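You operate a simulated robot arm through the tools that you are given. There is no shell and no other tool.

Carry out the task below with a simulated robot arm. There is one attempt and no reset: what you move stays moved.

Task
Put things in order on the fitting bench. At the end: the black battery pack from the fitting bench stands where the grey valve with a black cap stood; the white valve with a black cap stands where the black battery pack stood; the grey valve with a black cap from the fitting bench stands where the blue pouch (marked "TUBE 6") stood; the blue pouch from the fitting bench stands on top of the green case; whatever was shut is shut again. Leave all else as you found it, and nothing knocked over.

Only the result counts: the job must be done as asked and must still hold three seconds after the hand-in. Knocking over, shifting, dropping, spilling or breaking anything else fails it. A push-on lid holds only when it is set on centred and level and pressed home; a screw cap is set on level and turned clockwise until tight.

Robot
A 6-joint arm with a two-finger gripper, fixed in place. Base frame: the origin is at the foot of the arm, x ahead of it, y to its left, z up; the work surface is at about z = 0. Units: mm, degrees, N and s.
With the tool pointing down near the work surface it reaches from about 180 to 480 mm from the base axis. Its first joint turns from -66.0 to 66.0 degrees. Payload 1.76 kg.
The TCP is the grasp point between the finger pads, 29 mm short of the fingertips. In the tool frame z runs along the fingers and y along their closing line. The gripper opens to 82 mm; its body begins 58 mm behind the TCP.
Orientation is told as [roll, pitch, yaw] about the base's x, y, z axes, in that order, counted from this pose: with the fingers straight down and closing along the base's y, the tool's x points along the base's -x, its y along +y and its z along -z.

Tools
- The arm moves only by the tool apply_moves. Its argument "steps" is a list of rows, each a list of 7 numbers: the turn, a rotation vector about the base's x, y, z in degrees, then the shift along the base's x, y, z in mm, then the closure in counts, from 0 (fully open) to 255 (shut). In form: [[rx, ry, rz, dx, dy, dz, gripper], ...]. A call has 1 to 20 rows; each row is the pose to reach, as a shift and turn from the pose commanded when the call began. Rows are played at 5 a second. More than 50 mm and 8.6 degrees between two rows, or a gripper value outside its range, and nothing of the call is played. A pose out of reach is approached as far as the arm can. The call stops where the force on the tool passes 40 N (or 10 N more than at its start, if that is more) or the arm is blocked; 0.2 s more then pass. The fingers move at their own pace (about 203.5 mm/s each) and stop on an object; they squeeze with about 34 N. The grip force told is the motor's: it shows also when the fingers shut on nothing. Time passes only in rows, and 0.2 s behind the last, so rows that repeat a pose let the fingers close. It gives the time, the measured TCP pose, the force on the tool (base axes), the opening and the grip force at its end, in the units of the frame above (readings bear some noise), with the torque about the TCP (base axes, N m) and any sound that the robot's microphone picked up.
- Cameras (640 x 400 px; columns grow to the right, rows downward): "scene" is fixed at [39.7, 324, 418.8]; the picture's right is [-0.88, -0.47, 0.00], its down [-0.29, 0.55, -0.78] and it looks along [0.37, -0.69, -0.62] (base axes); focal length 214 px, centre (320, 200). "wrist" rides on the gripper at [79, 4, -89] in the tool frame; the picture's right is [-0.05, 1.00, 0.00], its down [-0.71, -0.04, -0.71] and it looks along [-0.71, -0.04, 0.71] (tool axes); focal length 256 px, centre (320, 200). There is no depth. A picture from a camera that has moved, and an enlarged one, comes with that camera's place and axes in the base frame and with its lens.
- snapshot(camera): a new picture of that camera. It takes no simulated time.
- inspect(camera, box): a new picture of the part [left, top, right, bottom] of that camera's present view, enlarged. It takes no simulated time.
- hand_in(): hands the job in; it is judged then, once.

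Places have to be worked out from the pictures, the camera data and where the tool is seen. Open the gripper and draw the arm clear of the work before you hand the job in, unless the task says otherwise.

The tools are called after "Call:" by a JSON object that holds its "fn" and its "kwargs". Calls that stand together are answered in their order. apply_moves: Moves the arm, as the interface text tells. Its arguments: {"type":"object","properties":{"steps":{"type":"array","items":{"type":"array","items":{"type":"number"}}}},"required":["steps"]} The other tools are called the same way: snapshot (camera) takes a picture; inspect (camera, box) takes an enlarged picture of a part of a camera's view; hand_in () hands the job in.

At the start:

```text
time_s: 0.0
tool_pos: [292.4, -49.9, 288.1]
tool_rot: [-0.1, 0.0, 0.0]
ft_force: [-0.2, 1.0, 0.2]
ft_torque: [0.06, -0.01, -0.01]
grip_width: 82.1
gripper_force: 0.1
```

scene: 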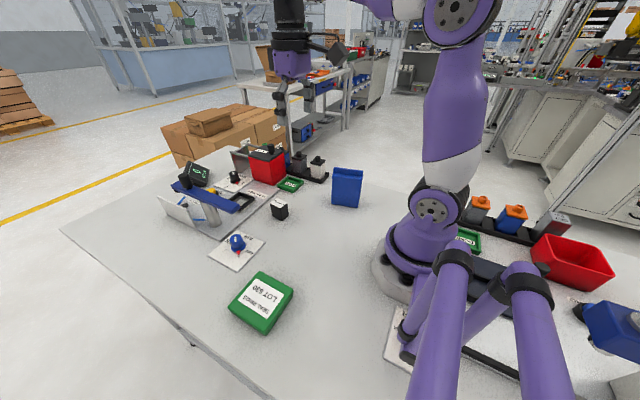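
wrist: 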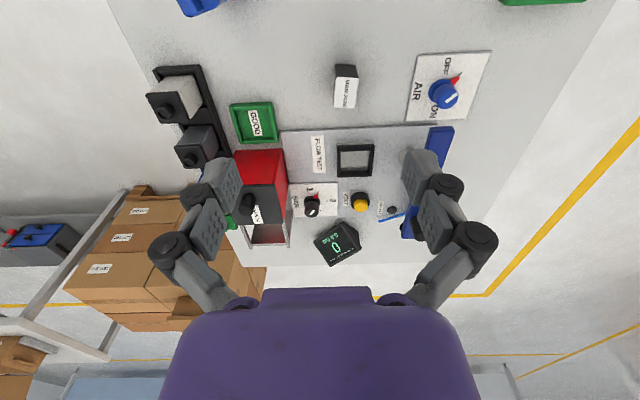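

I start by looking closer at both views to identify the objects on the bench.

Call:
{"fn": "inspect", "kwargs": {"camera": "scene", "box": [150, 120, 390, 270]}}

Call:
{"fn": "inspect", "kwargs": {"camera": "scene", "box": [400, 170, 640, 370]}}

Call:
{"fn": "inspect", "kwargs": {"camera": "wrist", "box": [120, 0, 520, 280]}}

Call:
{"fn": "inspect", "kwargs": {"camera": "scene", "box": [200, 220, 360, 340]}}

```text
2.67 times, centred on (270, 195) of scene
camera zoom: at [39.7, 324.0, 418.8], right [-0.88, -0.47, 0.0], down [-0.29, 0.55, -0.78], along [0.37, -0.69, -0.62], focal length 572 px, centre (453, 213)
```

zoom: 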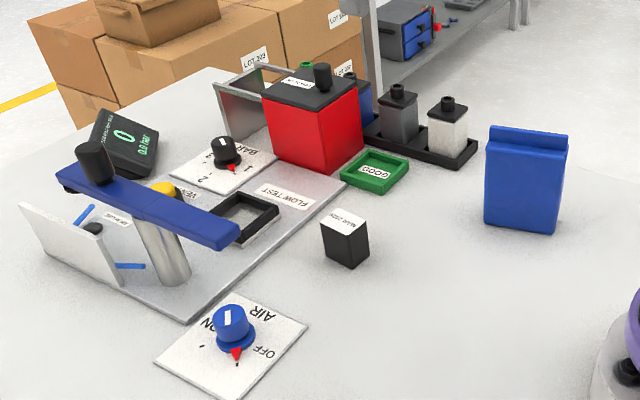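

```text
2.00 times, centred on (520, 270) of scene
camera zoom: at [39.7, 324.0, 418.8], right [-0.88, -0.47, 0.0], down [-0.29, 0.55, -0.78], along [0.37, -0.69, -0.62], focal length 429 px, centre (-80, 60)
```

zoom: 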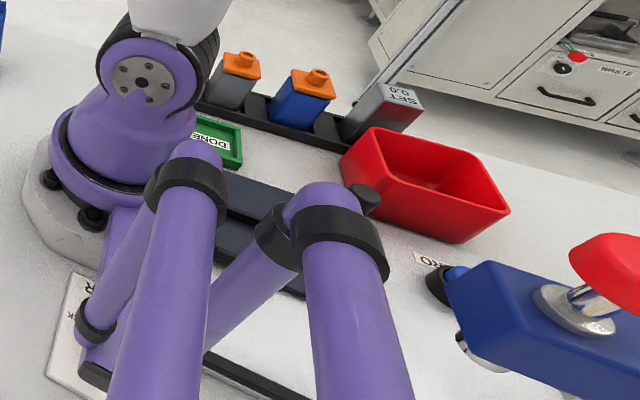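

```text
1.43 times, centred on (320, 140) of wrist
camera zoom: at [213.3, -46.4, 377.4], right [0.05, 1.0, 0.0], down [0.71, -0.04, 0.71], along [0.71, -0.04, -0.71], focal length 366 px, centre (320, 286)
```

zoom: 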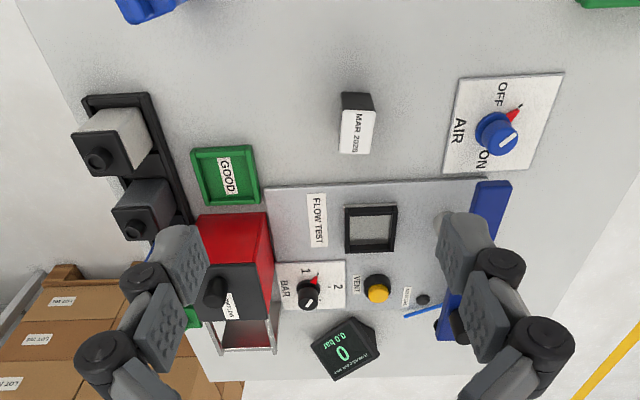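

```text
3.33 times, centred on (280, 280) of scene
camera zoom: at [39.7, 324.0, 418.8], right [-0.88, -0.47, 0.0], down [-0.29, 0.55, -0.78], along [0.37, -0.69, -0.62], focal length 715 px, centre (453, -67)
```

zoom: 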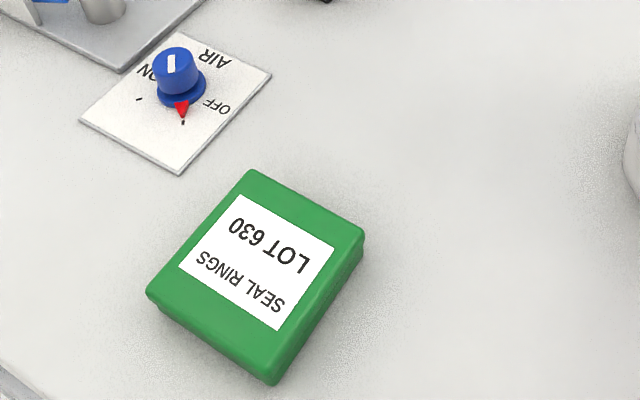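

The battery pack (label "MAR 2026") sits near (345,-18), the rack with the white and grey valves near (360..440,-255), and the red box with a black lid is close by. I move the wrist camera towards the rack at a safe height for a better look.

Call:
{"fn": "apply_moves", "kwargs": {"steps": [[0, 0, 0, 0, -40, 0, 0], [0, 0, 0, 0, -80, 0, 0], [0, 0, 0, 0, -120, 0, 0], [0, 0, 0, 0, -150, 0, 0], [0, 0, 0, 0, -150, 0, 0]]}}

Call:
{"fn": "snapshot", "kwargs": {"camera": "wrist"}}

Call:
{"fn": "snapshot", "kwargs": {"camera": "scene"}}

```text
time_s: 1.2
tool_pos: [294.0, -201.5, 287.7]
tool_rot: [-0.1, -0.1, 0.0]
ft_force: [0.3, -0.4, -0.7]
ft_torque: [0.0, -0.01, -0.03]
grip_width: 82.2
gripper_force: 0.1
```

```text
taken
camera wrist: at [214.2, -198.1, 377.7], right [0.05, 1.0, 0.0], down [0.71, -0.04, 0.71], along [0.71, -0.04, -0.71], focal length 256 px, centre (320, 200)
```

wrist: 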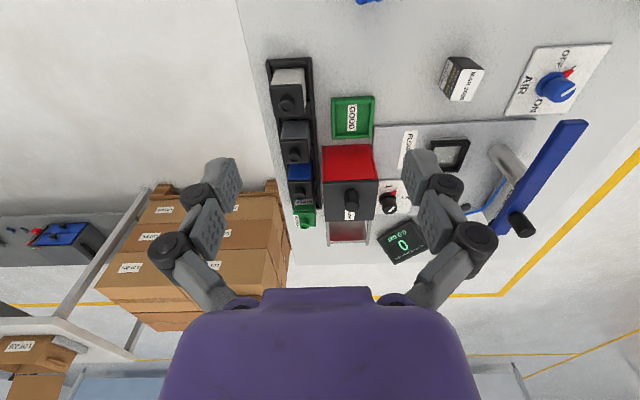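

```text
taken
```

scene: 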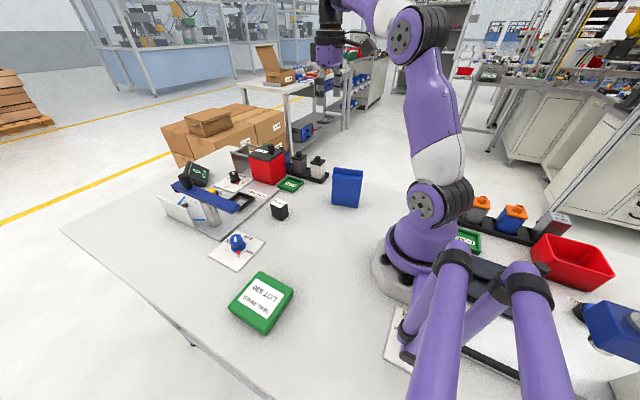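

Call:
{"fn": "inspect", "kwargs": {"camera": "wrist", "box": [240, 40, 420, 260]}}

Call:
{"fn": "inspect", "kwargs": {"camera": "scene", "box": [220, 125, 370, 225]}}

```text
1.82 times, centred on (330, 150) of wrist
camera zoom: at [214.2, -198.1, 377.7], right [0.05, 1.0, 0.0], down [0.71, -0.04, 0.71], along [0.71, -0.04, -0.71], focal length 465 px, centre (302, 291)
```

zoom: 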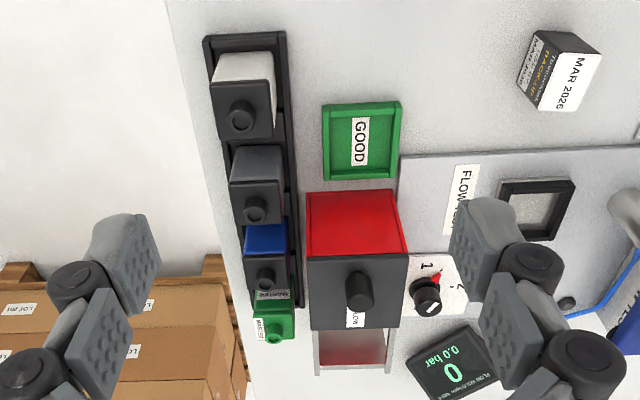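

```text
4.00 times, centred on (295, 175) of scene
camera zoom: at [39.7, 324.0, 418.8], right [-0.88, -0.47, 0.0], down [-0.29, 0.55, -0.78], along [0.37, -0.69, -0.62], focal length 858 px, centre (420, 300)
```

zoom: 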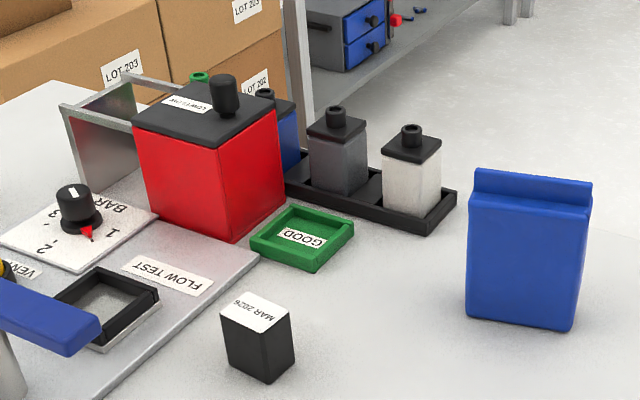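

The rack holds a white, a grey and a blue valve with square black caps, and the red box is a lidded bin I should leave alone. Next I go over the blue pouch (about (214,-167)) with the tool yawed about 20° to look at it and its alignment.

Call:
{"fn": "apply_moves", "kwargs": {"steps": [[0, 0, 5, -25, 12, 3, 0], [0, 0, 10, -50, 24, 6, 0], [0, 0, 15, -75, 36, 9, 0], [0, 0, 20, -98, 47, 12, 0], [0, 0, 20, -98, 47, 12, 0], [0, 0, 20, -98, 47, 12, 0]]}}

Call:
{"fn": "snapshot", "kwargs": {"camera": "wrist"}}

```text
time_s: 2.6
tool_pos: [194.1, -152.6, 297.8]
tool_rot: [-0.1, 0.0, 20.1]
ft_force: [-0.2, -0.3, 0.5]
ft_torque: [0.03, -0.02, 0.01]
grip_width: 82.0
gripper_force: 0.1
```

```text
taken
camera wrist: at [118.2, -177.8, 388.6], right [-0.29, 0.96, 0.0], down [0.68, 0.21, 0.71], along [0.68, 0.21, -0.71], focal length 256 px, centre (320, 200)
```

wrist: 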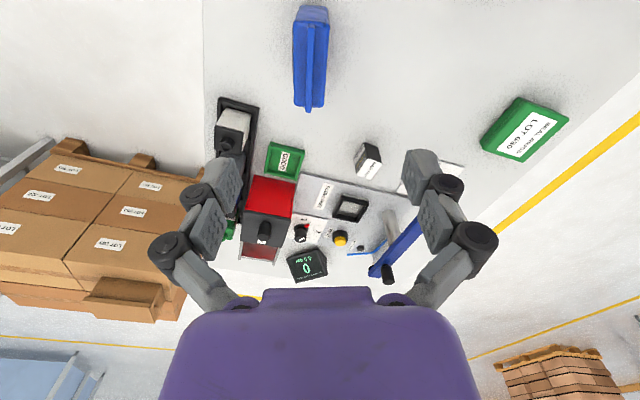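

Call:
{"fn": "inspect", "kwargs": {"camera": "wrist", "box": [250, 0, 370, 120]}}

Call:
{"fn": "inspect", "kwargs": {"camera": "wrist", "box": [440, 60, 620, 180]}}

Call:
{"fn": "inspect", "kwargs": {"camera": "wrist", "box": [190, 80, 410, 220]}}

```text
3.33 times, centred on (310, 60) of wrist
camera zoom: at [118.2, -177.8, 388.6], right [-0.29, 0.96, 0.0], down [0.68, 0.21, 0.71], along [0.68, 0.21, -0.71], focal length 853 px, centre (353, 667)
```

zoom: 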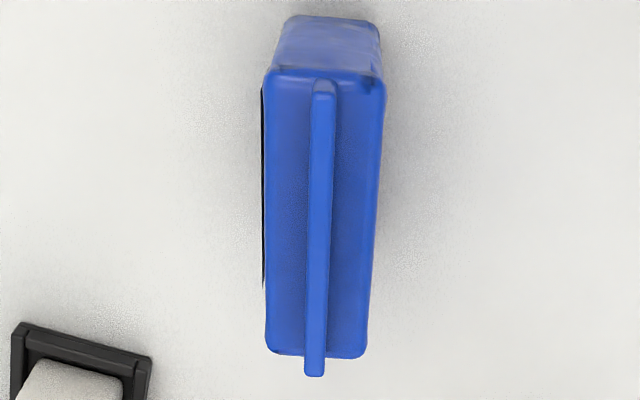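

```text
3.33 times, centred on (530, 120) of wrist
camera zoom: at [118.2, -177.8, 388.6], right [-0.29, 0.96, 0.0], down [0.68, 0.21, 0.71], along [0.68, 0.21, -0.71], focal length 853 px, centre (-380, 467)
```

zoom: 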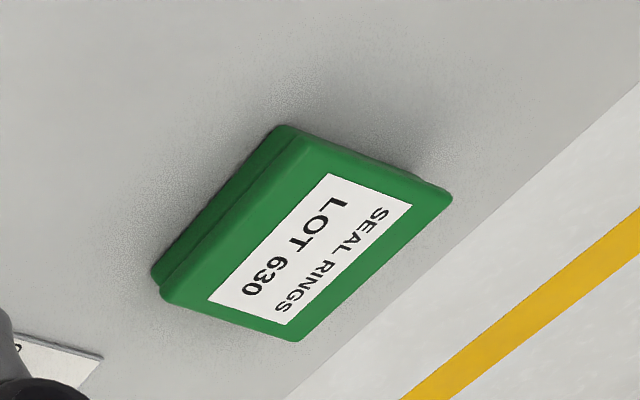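

```text
2.86 times, centred on (300, 150) of wrist
camera zoom: at [118.2, -177.8, 388.6], right [-0.29, 0.96, 0.0], down [0.68, 0.21, 0.71], along [0.68, 0.21, -0.71], focal length 731 px, centre (377, 343)
```

zoom: 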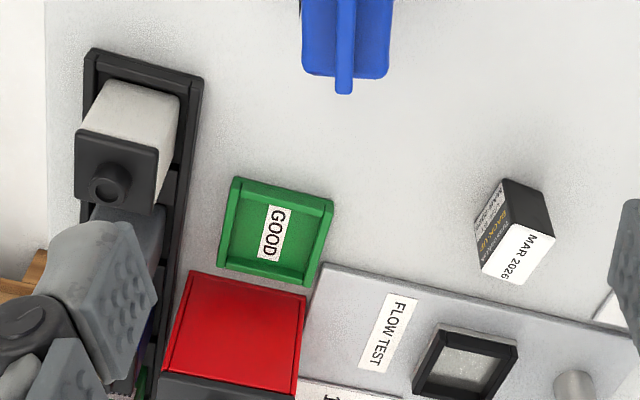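

The pouch is a box about 84 × 35 × 91 mm with a thin fin on top, centred near (213,-160) with yaw about 15°. I lower over it for a closer view.

Call:
{"fn": "apply_moves", "kwargs": {"steps": [[0, 0, -3, 9, -4, -40, 0], [0, 0, -5, 18, -7, -80, 0], [0, 0, -5, 18, -7, -100, 0], [0, 0, -5, 18, -7, -100, 0]]}}

Call:
{"fn": "snapshot", "kwargs": {"camera": "wrist"}}

Call:
{"fn": "snapshot", "kwargs": {"camera": "scene"}}

```text
time_s: 3.6
tool_pos: [213.7, -159.5, 196.6]
tool_rot: [-0.2, 0.1, 15.0]
ft_force: [-0.7, 0.6, 0.3]
ft_torque: [-0.01, 0.03, -0.03]
grip_width: 81.9
gripper_force: 0.1
```

```text
taken
camera wrist: at [135.1, -177.2, 287.5], right [-0.21, 0.98, 0.0], down [0.69, 0.15, 0.71], along [0.69, 0.15, -0.71], focal length 256 px, centre (320, 200)
```

wrist: 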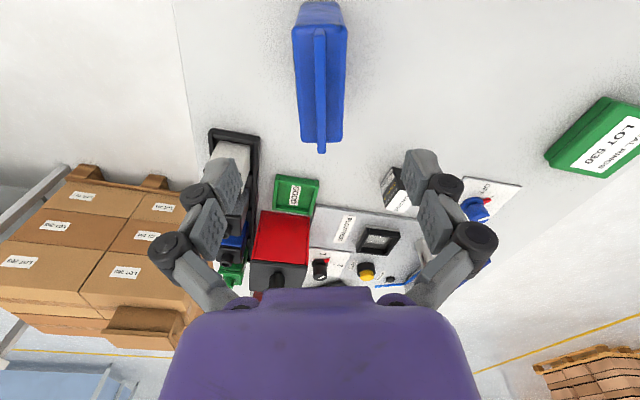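

```text
taken
```

scene: 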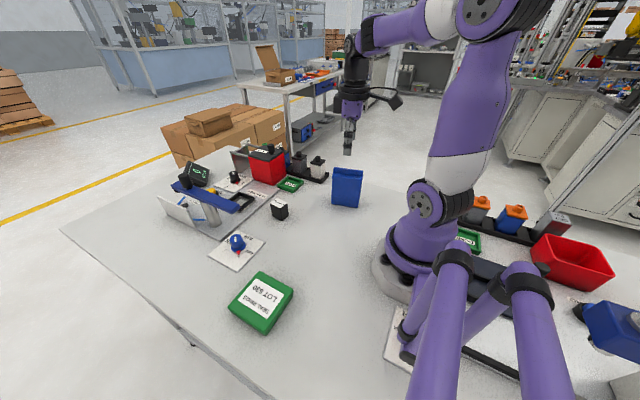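

Call:
{"fn": "inspect", "kwargs": {"camera": "wrist", "box": [240, 0, 400, 160]}}

Call:
{"fn": "inspect", "kwargs": {"camera": "scene", "box": [310, 90, 410, 220]}}

```text
2.50 times, centred on (320, 80) of wrist
camera zoom: at [135.1, -177.2, 287.5], right [-0.21, 0.98, 0.0], down [0.69, 0.15, 0.71], along [0.69, 0.15, -0.71], focal length 640 px, centre (320, 500)
```

zoom: 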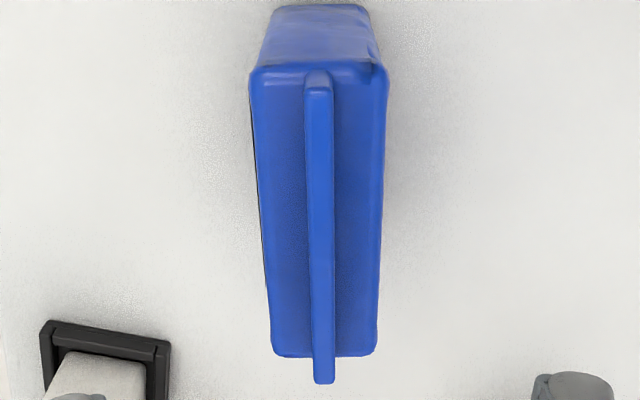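

```text
3.08 times, centred on (360, 155) of scene
camera zoom: at [39.7, 324.0, 418.8], right [-0.88, -0.47, 0.0], down [-0.29, 0.55, -0.78], along [0.37, -0.69, -0.62], focal length 660 px, centre (197, 338)
```

zoom: 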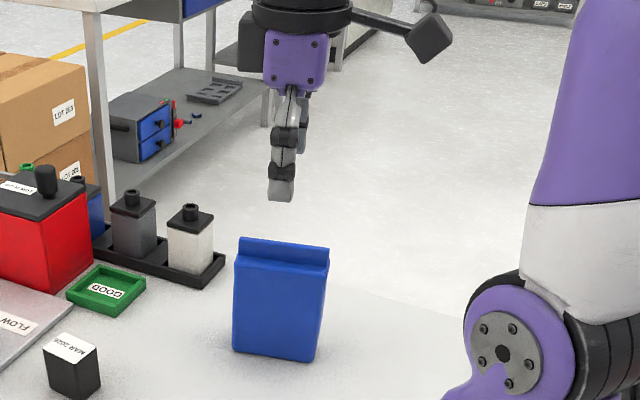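

The pouch centre works out at (214,-160), yaw about 13.6°, body top at z≈91 and fin top at z≈108. I descend to TCP z≈70 with open fingers straddling it and check before closing.

Call:
{"fn": "apply_moves", "kwargs": {"steps": [[0, 0, -1.4, 1.5, 0, -40, 0], [0, 0, -1.4, 1.5, 0, -80, 0], [0, 0, -1.4, 1.5, 0, -110, 0], [0, 0, -1.4, 1.5, 0, -130, 0], [0, 0, -1.4, 1.5, 0, -130, 0]]}}

Call:
{"fn": "snapshot", "kwargs": {"camera": "wrist"}}

Call:
{"fn": "inspect", "kwargs": {"camera": "scene", "box": [280, 90, 430, 220]}}

```text
time_s: 4.8
tool_pos: [215.5, -159.5, 69.4]
tool_rot: [-0.1, -0.1, 13.6]
ft_force: [0.1, -0.3, 0.4]
ft_torque: [0.01, 0.03, -0.01]
grip_width: 82.1
gripper_force: 0.0
```

```text
taken
camera wrist: at [137.4, -175.2, 159.2], right [-0.18, 0.98, 0.0], down [0.69, 0.13, 0.71], along [0.7, 0.13, -0.71], focal length 256 px, centre (320, 200)
```

wrist: 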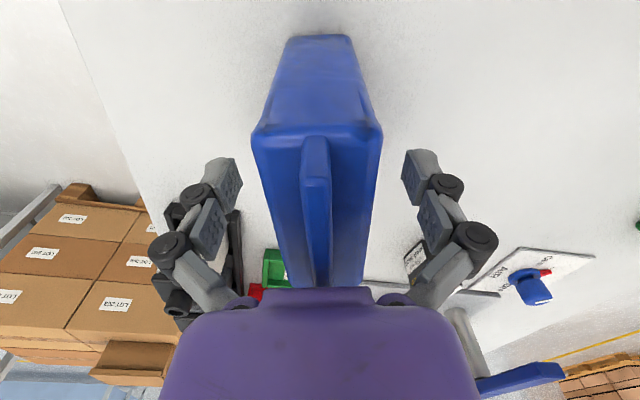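

```text
3.08 times, centred on (355, 155) of scene
camera zoom: at [39.7, 324.0, 418.8], right [-0.88, -0.47, 0.0], down [-0.29, 0.55, -0.78], along [0.37, -0.69, -0.62], focal length 660 px, centre (212, 338)
```

zoom: 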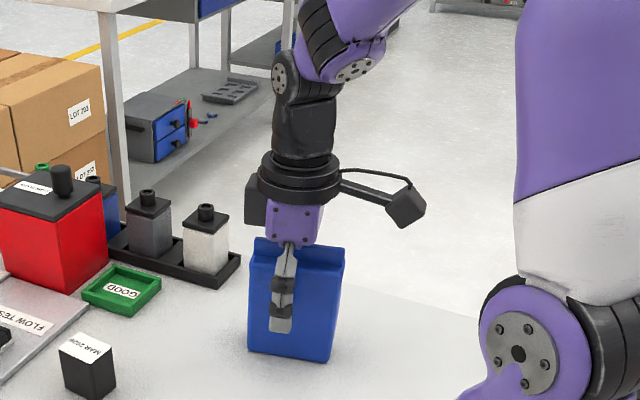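

The fingers straddle the pouch symmetrically and nothing touches. I close on it in place.

Call:
{"fn": "apply_moves", "kwargs": {"steps": [[0, 0, 0, 0, 0, 0, 100], [0, 0, 0, 0, 0, 0, 180], [0, 0, 0, 0, 0, 0, 220], [0, 0, 0, 0, 0, 0, 220]]}}

Call:
{"fn": "snapshot", "kwargs": {"camera": "wrist"}}

```text
time_s: 5.8
tool_pos: [216.0, -159.7, 70.4]
tool_rot: [0.0, -0.1, 13.6]
ft_force: [1.2, -0.2, 5.5]
ft_torque: [-0.11, -0.02, 0.0]
grip_width: 34.6
gripper_force: 33.7
```

```text
taken
camera wrist: at [137.5, -175.3, 159.6], right [-0.18, 0.98, 0.0], down [0.69, 0.13, 0.71], along [0.7, 0.13, -0.71], focal length 256 px, centre (320, 200)
```

wrist: 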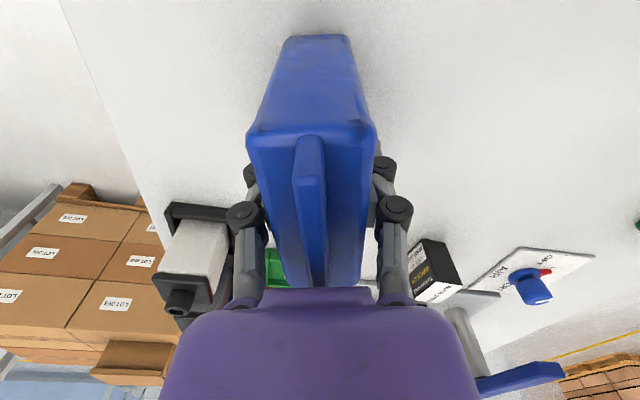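

The pouch is held (34.6 mm, 34 N). I lift it straight up and check the grip.

Call:
{"fn": "apply_moves", "kwargs": {"steps": [[0, 0, 0, 0, 0, 5, 220], [0, 0, 0, 0, 0, 20, 220], [0, 0, 0, 0, 0, 60, 220], [0, 0, 0, 0, 0, 100, 220], [0, 0, 0, 0, 0, 130, 220], [0, 0, 0, 0, 0, 130, 220]]}}

Call:
{"fn": "snapshot", "kwargs": {"camera": "wrist"}}

Call:
{"fn": "inspect", "kwargs": {"camera": "scene", "box": [280, 50, 430, 220]}}

```text
time_s: 7.2
tool_pos: [215.0, -158.8, 200.3]
tool_rot: [-0.1, 0.0, 13.7]
ft_force: [0.6, -0.2, -0.8]
ft_torque: [-0.02, 0.03, 0.02]
grip_width: 34.9
gripper_force: 33.9
```

```text
taken
camera wrist: at [136.3, -174.8, 289.9], right [-0.18, 0.98, 0.0], down [0.7, 0.13, 0.71], along [0.7, 0.13, -0.71], focal length 256 px, centre (320, 200)
```

wrist: 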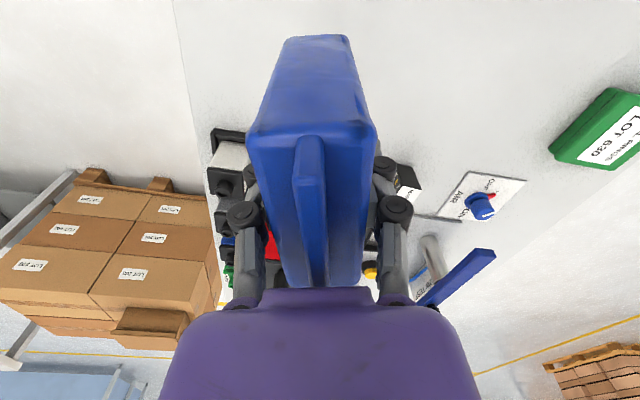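

```text
2.35 times, centred on (355, 135) of scene
camera zoom: at [39.7, 324.0, 418.8], right [-0.88, -0.47, 0.0], down [-0.29, 0.55, -0.78], along [0.37, -0.69, -0.62], focal length 505 px, centre (238, 353)
```

zoom: 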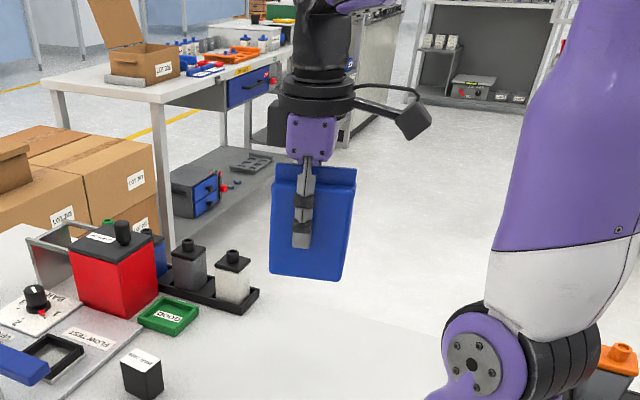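

The pouch is firmly held and level. I carry it at height toward the green case, stopping short to measure the case.

Call:
{"fn": "apply_moves", "kwargs": {"steps": [[0, 0, -2, 2, 37, 0, 220], [0, 0, -4, 4, 74, 0, 220], [0, 0, -6, 6, 111, 0, 220], [0, 0, -8, 8, 148, 0, 220], [0, 0, -10, 10, 185, 0, 220], [0, 0, -11.6, 11, 220, 0, 220], [0, 0, -11.6, 11, 220, 0, 220], [0, 0, -11.6, 11, 220, 0, 220]]}}

Call:
{"fn": "snapshot", "kwargs": {"camera": "wrist"}}

Call:
{"fn": "snapshot", "kwargs": {"camera": "scene"}}

```text
time_s: 9.0
tool_pos: [228.5, 60.5, 198.3]
tool_rot: [0.0, 0.0, 2.0]
ft_force: [1.0, -0.3, -0.6]
ft_torque: [-0.01, -0.01, 0.02]
grip_width: 35.1
gripper_force: 33.8
```

```text
taken
camera wrist: at [148.6, 61.1, 288.6], right [0.02, 1.0, 0.0], down [0.71, -0.01, 0.71], along [0.71, -0.01, -0.71], focal length 256 px, centre (320, 200)
```

wrist: 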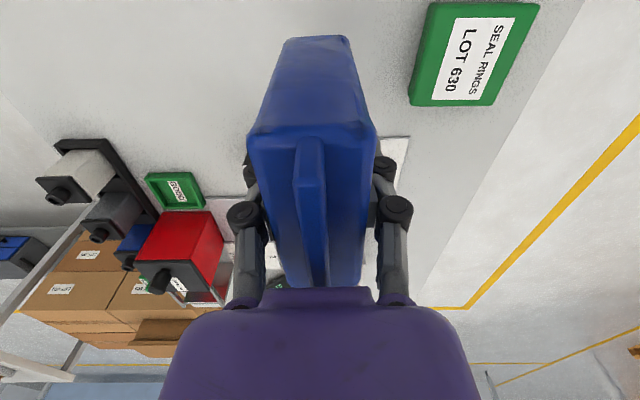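

```text
taken
```

scene: 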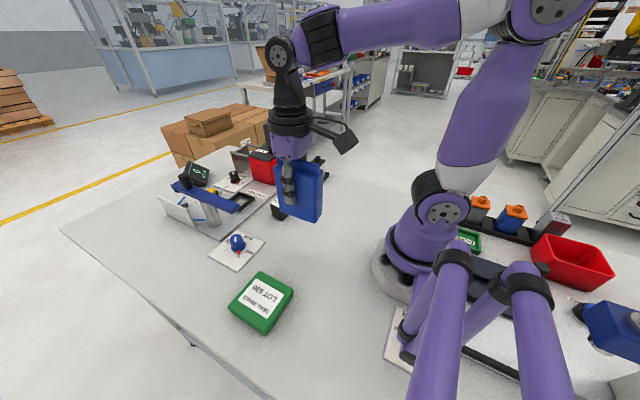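

Call:
{"fn": "inspect", "kwargs": {"camera": "wrist", "box": [390, 0, 560, 120]}}

Call:
{"fn": "inspect", "kwargs": {"camera": "scene", "box": [210, 250, 310, 340]}}

```text
3.33 times, centred on (475, 60) of wrist
camera zoom: at [148.6, 61.1, 288.6], right [0.02, 1.0, 0.0], down [0.71, -0.01, 0.71], along [0.71, -0.01, -0.71], focal length 853 px, centre (-197, 667)
```

zoom: 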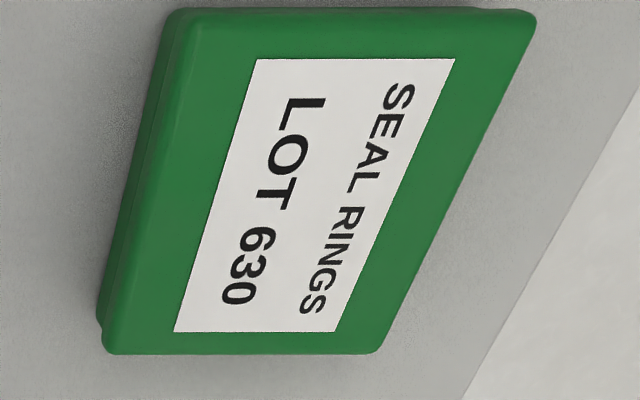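

```text
4.44 times, centred on (260, 295) of scene
camera zoom: at [39.7, 324.0, 418.8], right [-0.88, -0.47, 0.0], down [-0.29, 0.55, -0.78], along [0.37, -0.69, -0.62], focal length 953 px, centre (587, -222)
```

zoom: 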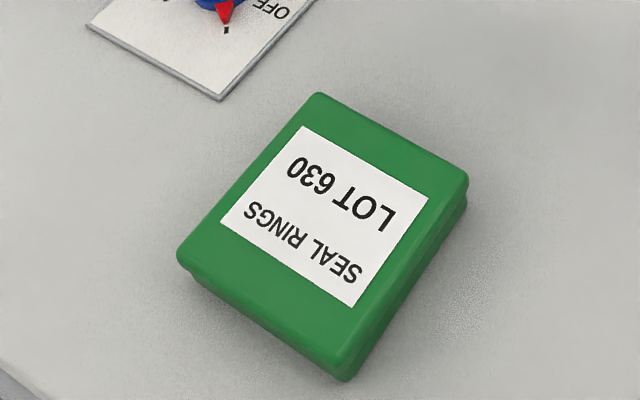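

The case's top centre works out at about (229,199), top at z≈27, edges aligned with the base axes. I move over it, still about 60 mm above.

Call:
{"fn": "apply_moves", "kwargs": {"steps": [[0, 0, -1, 1, 35, 0, 220], [0, 0, -1.5, 2, 70, 0, 220], [0, 0, -2, 2, 105, 0, 220], [0, 0, -2, 2, 139, 0, 220], [0, 0, -2, 2, 139, -40, 220], [0, 0, -2, 2, 139, -40, 220], [0, 0, -2, 2, 139, -40, 220]]}}

Call:
{"fn": "snapshot", "kwargs": {"camera": "wrist"}}

Call:
{"fn": "inspect", "kwargs": {"camera": "scene", "box": [170, 150, 370, 350]}}

```text
time_s: 10.6
tool_pos: [228.6, 199.2, 160.7]
tool_rot: [-0.1, -0.2, 0.0]
ft_force: [-0.3, -0.8, -0.5]
ft_torque: [0.0, 0.02, 0.02]
grip_width: 35.0
gripper_force: 34.3
```

```text
taken
camera wrist: at [148.4, 202.5, 250.5], right [0.05, 1.0, 0.0], down [0.71, -0.04, 0.71], along [0.71, -0.04, -0.71], focal length 256 px, centre (320, 200)
```

wrist: 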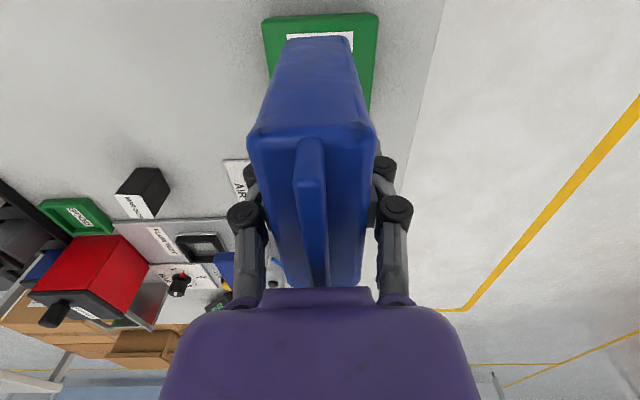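

```text
2.00 times, centred on (270, 250) of scene
camera zoom: at [39.7, 324.0, 418.8], right [-0.88, -0.47, 0.0], down [-0.29, 0.55, -0.78], along [0.37, -0.69, -0.62], focal length 429 px, centre (420, 100)
```

zoom: 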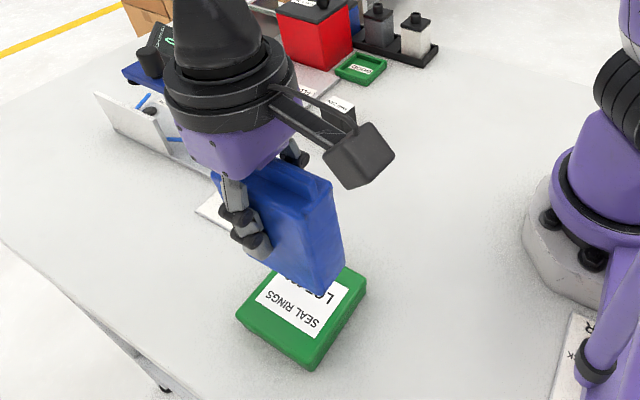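

The pouch is centred over the case to within a couple of millimetres. I nudge +2 mm in x, +1 mm in y and lower to just above the lid.

Call:
{"fn": "apply_moves", "kwargs": {"steps": [[0, 0, 0, 2, 1, -15, 220], [0, 0, 0, 2, 1, -35, 220], [0, 0, 0, 2, 1, -50, 220], [0, 0, 0, 2, 1, -57, 220], [0, 0, 0, 2, 1, -57, 220]]}}

Call:
{"fn": "inspect", "kwargs": {"camera": "scene", "box": [200, 220, 320, 330]}}

```text
time_s: 11.8
tool_pos: [227.5, 200.4, 103.2]
tool_rot: [-0.1, 0.0, 0.1]
ft_force: [0.1, -0.1, -1.4]
ft_torque: [-0.03, 0.01, -0.03]
grip_width: 35.0
gripper_force: 33.9
```

```text
3.64 times, centred on (260, 275) of scene
camera zoom: at [39.7, 324.0, 418.8], right [-0.88, -0.47, 0.0], down [-0.29, 0.55, -0.78], along [0.37, -0.69, -0.62], focal length 780 px, centre (538, -73)
```

zoom: 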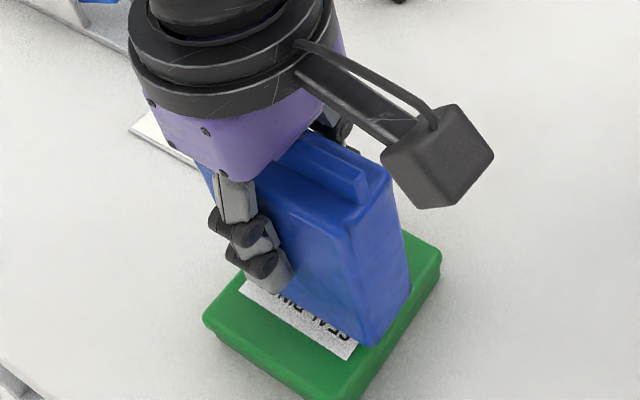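

The pouch hovers close above the case, well within its top. I lower in small steps watching for contact force.

Call:
{"fn": "apply_moves", "kwargs": {"steps": [[0, 0, 0, 0, 0, -1.5, 220], [0, 0, 0, 0, 0, -3, 220], [0, 0, 0, 0, 0, -4, 220], [0, 0, 0, 0, 0, -4, 220]]}}

```text
time_s: 12.8
tool_pos: [228.5, 201.3, 97.9]
tool_rot: [-0.1, 0.0, 0.0]
ft_force: [-0.6, 0.1, -0.9]
ft_torque: [0.01, -0.01, 0.01]
grip_width: 35.1
gripper_force: 33.6
```

Call:
{"fn": "apply_moves", "kwargs": {"steps": [[0, 0, 0, 0, 0, -1, 220], [0, 0, 0, 0, 0, -2, 220], [0, 0, 0, 0, 0, -2, 220]]}}

Call:
{"fn": "inspect", "kwargs": {"camera": "scene", "box": [220, 250, 310, 330]}}

```text
time_s: 13.6
tool_pos: [229.1, 199.7, 96.3]
tool_rot: [-0.1, -0.1, 0.0]
ft_force: [0.7, -2.7, 10.1]
ft_torque: [-0.15, -0.04, -0.04]
grip_width: 34.9
gripper_force: 34.4
```

```text
5.00 times, centred on (265, 290) of scene
camera zoom: at [39.7, 324.0, 418.8], right [-0.88, -0.47, 0.0], down [-0.29, 0.55, -0.78], along [0.37, -0.69, -0.62], focal length 1072 px, centre (595, -250)
```

zoom: 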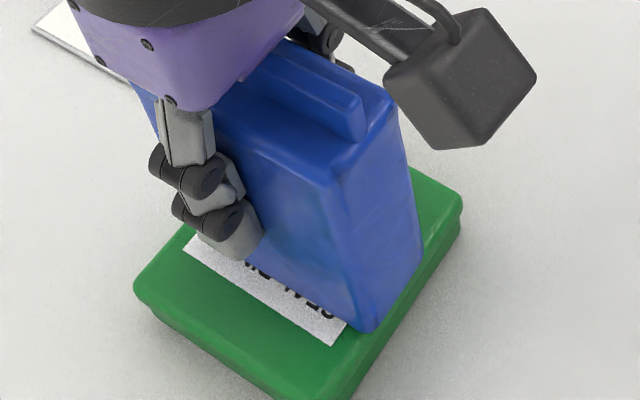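

Contact at 10 N: the pouch rests on the case. I open the gripper gently and check.

Call:
{"fn": "apply_moves", "kwargs": {"steps": [[0, 0, 0, 0, 0, 0.5, 140], [0, 0, 0, 0, 0, 0.5, 100], [0, 0, 0, 0, 0, 0.5, 20], [0, 0, 0, 0, 0, 0.5, 0]]}}

Call:
{"fn": "snapshot", "kwargs": {"camera": "wrist"}}

Call:
{"fn": "inspect", "kwargs": {"camera": "scene", "box": [200, 220, 320, 330]}}

```text
time_s: 14.6
tool_pos: [228.9, 200.2, 96.6]
tool_rot: [-0.1, 0.1, 0.0]
ft_force: [-0.5, 0.6, 0.3]
ft_torque: [0.01, -0.01, 0.0]
grip_width: 81.8
gripper_force: 0.1
```

```text
taken
camera wrist: at [149.2, 203.4, 186.2], right [0.05, 1.0, 0.0], down [0.71, -0.04, 0.71], along [0.71, -0.04, -0.71], focal length 256 px, centre (320, 200)
```

wrist: 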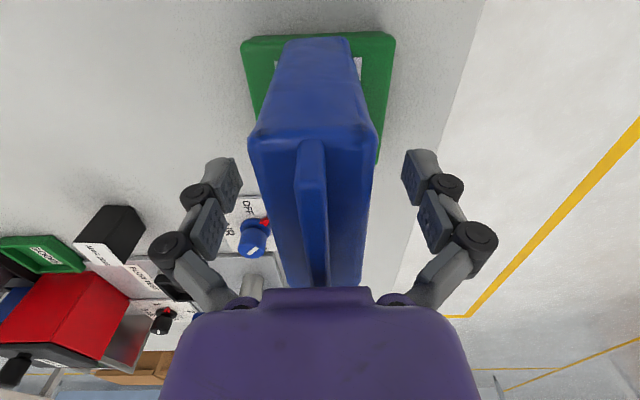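

```text
3.64 times, centred on (260, 275) of scene
camera zoom: at [39.7, 324.0, 418.8], right [-0.88, -0.47, 0.0], down [-0.29, 0.55, -0.78], along [0.37, -0.69, -0.62], focal length 780 px, centre (538, -73)
```

zoom: 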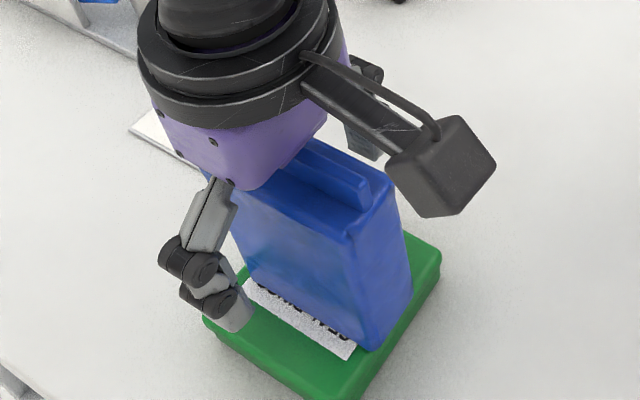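

The pouch stands on the case. I raise straight up and go back over the rack to measure the grey valve from close by.

Call:
{"fn": "apply_moves", "kwargs": {"steps": [[0, 0, 0, 0, 0, 30, 0], [0, 0, 0, 0, 0, 75, 0], [0, 0, 0, 0, 0, 120, 0], [0, 0, 0, 0, 0, 155, 0], [0, 0, 0, 8, -45, 155, 0], [0, 0, 0, 16, -90, 155, 0], [0, 0, 0, 24, -135, 155, 0], [0, 0, 0, 32, -180, 155, 0], [0, 0, 0, 40, -225, 155, 0], [0, 0, 0, 48, -270, 155, 0], [0, 0, 0, 56, -315, 155, 0], [0, 0, 0, 64, -360, 155, 0], [0, 0, 0, 90, -400, 155, 0], [0, 0, 0, 115, -430, 140, 0], [0, 0, 0, 115, -430, 140, 0], [0, 0, 0, 115, -430, 140, 0]]}}

Call:
{"fn": "snapshot", "kwargs": {"camera": "wrist"}}

Call:
{"fn": "snapshot", "kwargs": {"camera": "scene"}}

```text
time_s: 18.0
tool_pos: [345.2, -230.1, 237.3]
tool_rot: [0.0, 0.0, -0.1]
ft_force: [0.5, 0.1, 0.3]
ft_torque: [-0.01, 0.0, 0.01]
grip_width: 82.3
gripper_force: 0.1
```

```text
taken
camera wrist: at [265.1, -226.5, 328.0], right [0.05, 1.0, 0.0], down [0.71, -0.04, 0.71], along [0.71, -0.04, -0.71], focal length 256 px, centre (320, 200)
```

wrist: 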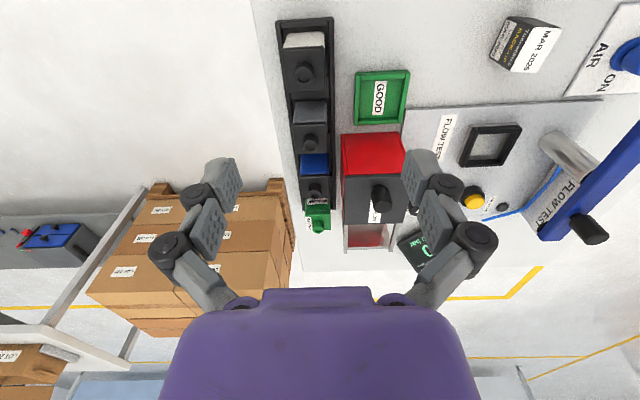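

```text
taken
```

scene: 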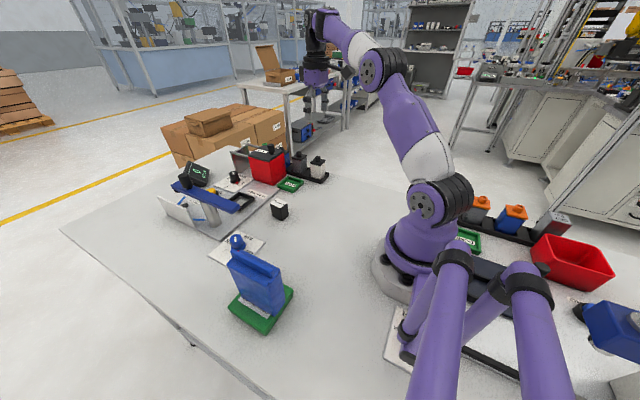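

Call:
{"fn": "inspect", "kwargs": {"camera": "wrist", "box": [260, 0, 420, 100]}}

Call:
{"fn": "inspect", "kwargs": {"camera": "wrist", "box": [260, 80, 420, 250]}}

Call:
{"fn": "inspect", "kwargs": {"camera": "wrist", "box": [470, 0, 590, 90]}}

Call:
{"fn": "inspect", "kwargs": {"camera": "scene", "box": [260, 140, 345, 200]}}

```text
4.00 times, centred on (340, 50) of wrist
camera zoom: at [265.1, -226.5, 328.0], right [0.05, 1.0, 0.0], down [0.71, -0.04, 0.71], along [0.71, -0.04, -0.71], focal length 1024 px, centre (240, 800)
```

zoom: 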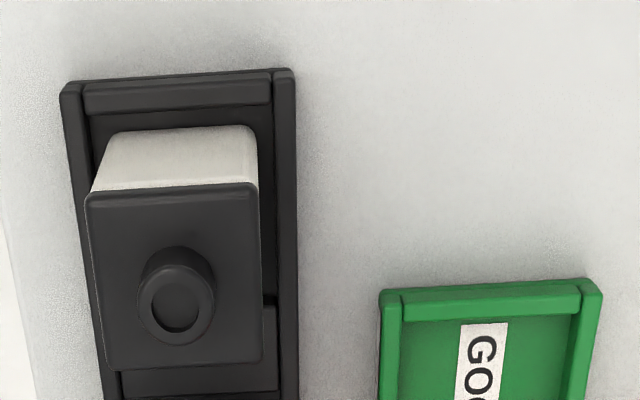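

```text
2.35 times, centred on (340, 165) of wrist
camera zoom: at [265.1, -226.5, 328.0], right [0.05, 1.0, 0.0], down [0.71, -0.04, 0.71], along [0.71, -0.04, -0.71], focal length 602 px, centre (273, 282)
```

zoom: 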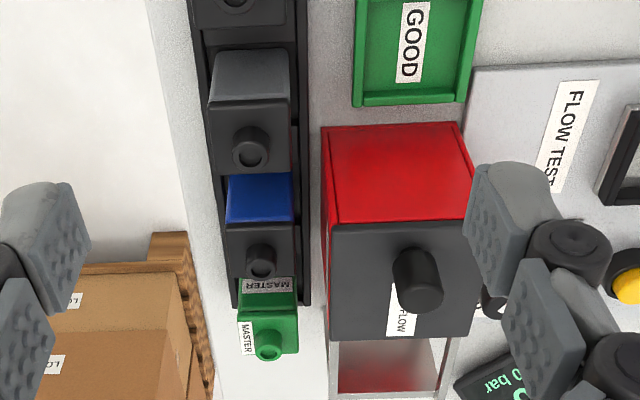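

```text
4.44 times, centred on (530, 45) of wrist
camera zoom: at [265.1, -226.5, 328.0], right [0.05, 1.0, 0.0], down [0.71, -0.04, 0.71], along [0.71, -0.04, -0.71], focal length 1138 px, centre (-613, 889)
```

zoom: 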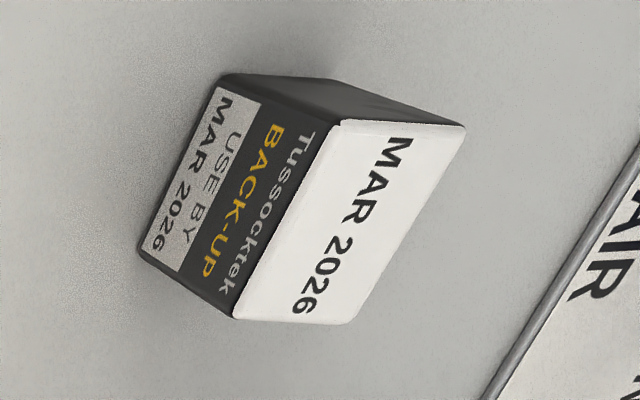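

```text
6.67 times, centred on (302, 170) of scene
camera zoom: at [39.7, 324.0, 418.8], right [-0.88, -0.47, 0.0], down [-0.29, 0.55, -0.78], along [0.37, -0.69, -0.62], focal length 1430 px, centre (437, 400)
```

zoom: 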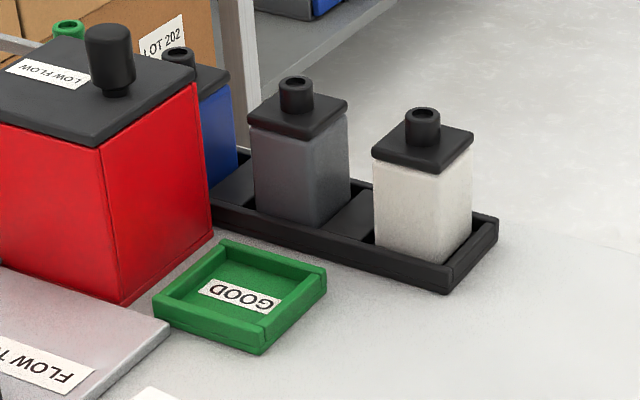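

Call:
{"fn": "inspect", "kwargs": {"camera": "scene", "box": [288, 148, 334, 188]}}

Call:
{"fn": "inspect", "kwargs": {"camera": "wrist", "box": [270, 80, 350, 180]}}

Call:
{"fn": "inspect", "kwargs": {"camera": "wrist", "box": [270, 10, 350, 100]}}

```text
10.00 times, centred on (311, 168) of scene
camera zoom: at [39.7, 324.0, 418.8], right [-0.88, -0.47, 0.0], down [-0.29, 0.55, -0.78], along [0.37, -0.69, -0.62], focal length 2145 px, centre (410, 520)
```

zoom: 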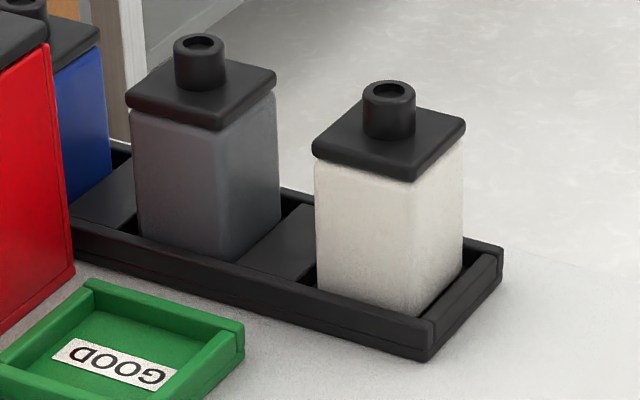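

```text
4.00 times, centred on (310, 130) of wrist
camera zoom: at [265.1, -226.5, 328.0], right [0.05, 1.0, 0.0], down [0.71, -0.04, 0.71], along [0.71, -0.04, -0.71], focal length 1024 px, centre (360, 480)
```

zoom: 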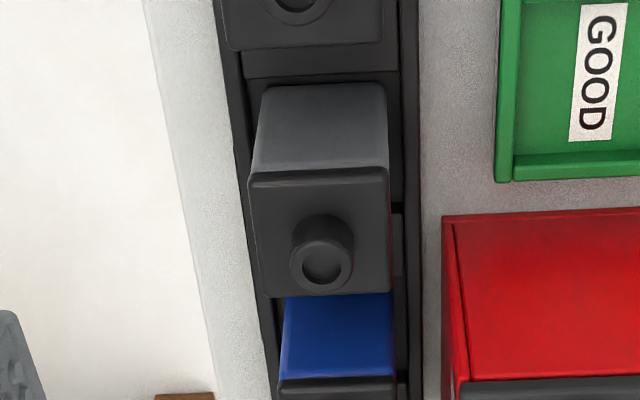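

```text
4.44 times, centred on (310, 55) of wrist
camera zoom: at [265.1, -226.5, 328.0], right [0.05, 1.0, 0.0], down [0.71, -0.04, 0.71], along [0.71, -0.04, -0.71], focal length 1138 px, centre (364, 844)
```

zoom: 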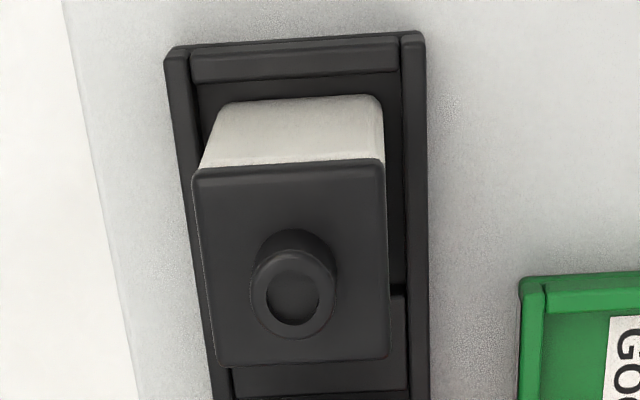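

Measured: grey valve centre (427,-245), body about 36 mm wide, lid top z≈72, knob top z≈86, rack rim about 15 mm. I move above it at z≈137 to test the reach.

Call:
{"fn": "apply_moves", "kwargs": {"steps": [[0, 0, 0, 28, -5, -30, 0], [0, 0, 0, 56, -10, -65, 0], [0, 0, 0, 83, -15, -100, 0], [0, 0, 0, 83, -15, -100, 0], [0, 0, 0, 83, -15, -100, 0]]}}

Call:
{"fn": "snapshot", "kwargs": {"camera": "wrist"}}

Call:
{"fn": "inspect", "kwargs": {"camera": "scene", "box": [240, 80, 380, 200]}}

```text
time_s: 19.2
tool_pos: [402.9, -230.5, 142.4]
tool_rot: [-0.1, 0.0, 0.0]
ft_force: [-0.2, 0.2, 0.0]
ft_torque: [-0.02, 0.02, -0.03]
grip_width: 81.9
gripper_force: 0.2
out of reach, approached as far as the arm can: row 2, 3, 4, 5
```

```text
taken
camera wrist: at [323.6, -228.0, 231.6], right [0.05, 1.0, 0.0], down [0.71, -0.04, 0.71], along [0.71, -0.04, -0.71], focal length 256 px, centre (320, 200)
```

wrist: 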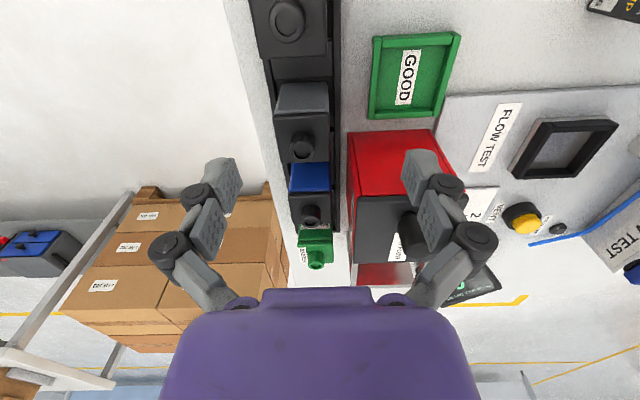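

```text
3.33 times, centred on (310, 140) of scene
camera zoom: at [39.7, 324.0, 418.8], right [-0.88, -0.47, 0.0], down [-0.29, 0.55, -0.78], along [0.37, -0.69, -0.62], focal length 715 px, centre (353, 400)
```

zoom: 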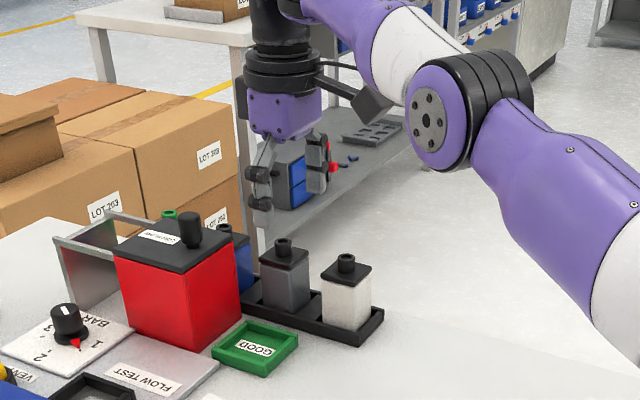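

Pointing straight down, the arm stops at r≈464 here, short of the grey valve's 492. Tilting the tool outward 12° about y keeps the pads flat on the valve's sides and extends reach, with the camera still clearing the white valve; I try that at this height.

Call:
{"fn": "apply_moves", "kwargs": {"steps": [[0, -6, 0, 0, 0, 0, 0], [0, -12, 0, 0, 0, 0, 0], [0, -12, 0, 0, 0, 0, 0], [0, -12, 0, 0, 0, 0, 0]]}}

Call:
{"fn": "snapshot", "kwargs": {"camera": "wrist"}}

Call:
{"fn": "inspect", "kwargs": {"camera": "scene", "box": [240, 80, 380, 200]}}

```text
time_s: 20.2
tool_pos: [401.6, -230.2, 141.8]
tool_rot: [-0.1, -12.0, 0.0]
ft_force: [0.4, 0.4, -0.4]
ft_torque: [0.0, 0.0, -0.04]
grip_width: 82.0
gripper_force: 0.0
```

```text
taken
camera wrist: at [306.3, -227.4, 213.1], right [0.05, 1.0, 0.01], down [0.54, -0.04, 0.84], along [0.84, -0.04, -0.54], focal length 256 px, centre (320, 200)
```

wrist: 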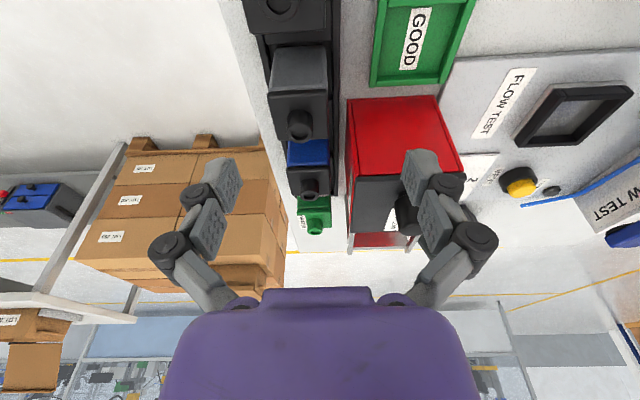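

```text
3.33 times, centred on (310, 140) of scene
camera zoom: at [39.7, 324.0, 418.8], right [-0.88, -0.47, 0.0], down [-0.29, 0.55, -0.78], along [0.37, -0.69, -0.62], focal length 715 px, centre (353, 400)
```

zoom: 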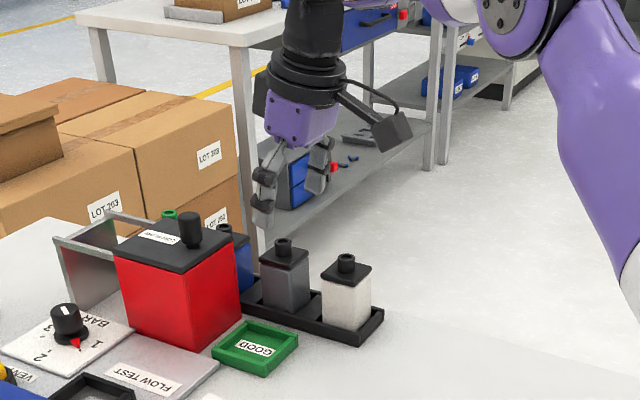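

Call:
{"fn": "inspect", "kwargs": {"camera": "wrist", "box": [240, 20, 360, 160]}}

```text
2.86 times, centred on (300, 90) of wrist
camera zoom: at [306.3, -227.4, 213.1], right [0.05, 1.0, 0.01], down [0.54, -0.04, 0.84], along [0.84, -0.04, -0.54], focal length 731 px, centre (377, 514)
```

zoom: 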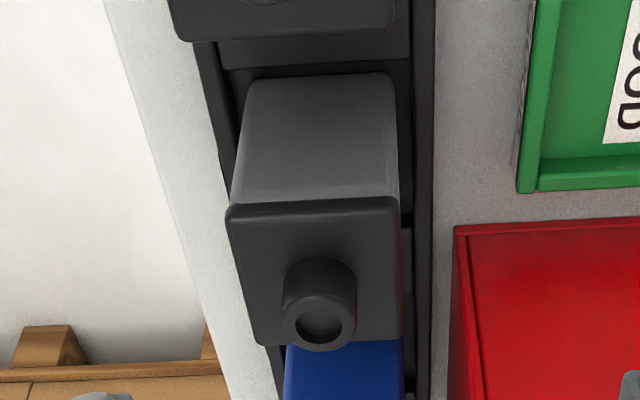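

Triangulating both wrist views puts the grey valve at (425,-245). I shift over it with the tilt at the same height.

Call:
{"fn": "apply_moves", "kwargs": {"steps": [[0, 0, 0, 11, -7, 0, 0], [0, 0, 0, 21, -14, 0, 0], [0, 0, 0, 21, -14, 0, 0], [0, 0, 0, 21, -14, 0, 0]]}}

Call:
{"fn": "snapshot", "kwargs": {"camera": "wrist"}}

Call:
{"fn": "inspect", "kwargs": {"camera": "scene", "box": [240, 100, 360, 200]}}

```text
time_s: 21.2
tool_pos: [419.7, -245.3, 139.5]
tool_rot: [-0.2, -12.1, -0.1]
ft_force: [-0.4, -0.4, -0.7]
ft_torque: [0.02, 0.03, 0.02]
grip_width: 82.2
gripper_force: 0.1
out of reach, approached as far as the arm can: row 2, 3, 4
```

```text
taken
camera wrist: at [323.9, -241.3, 210.8], right [0.05, 1.0, 0.01], down [0.54, -0.04, 0.84], along [0.84, -0.04, -0.55], focal length 256 px, centre (320, 200)
```

wrist: 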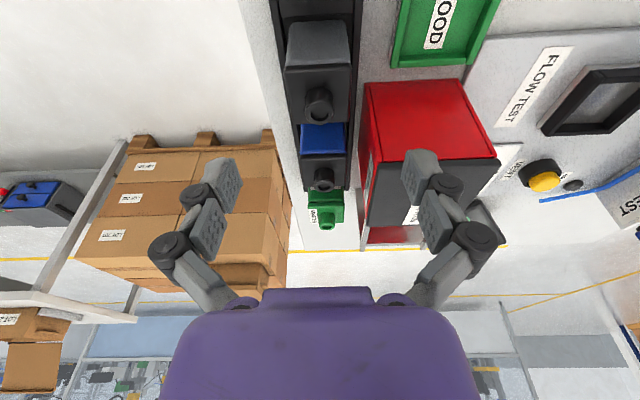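

```text
4.00 times, centred on (300, 150) of scene
camera zoom: at [39.7, 324.0, 418.8], right [-0.88, -0.47, 0.0], down [-0.29, 0.55, -0.78], along [0.37, -0.69, -0.62], focal length 858 px, centre (400, 400)
```

zoom: 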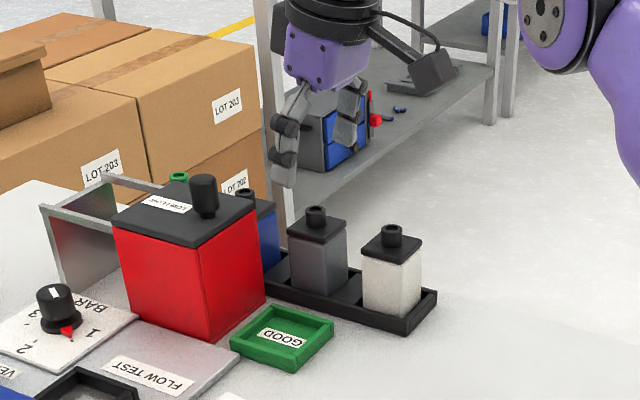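

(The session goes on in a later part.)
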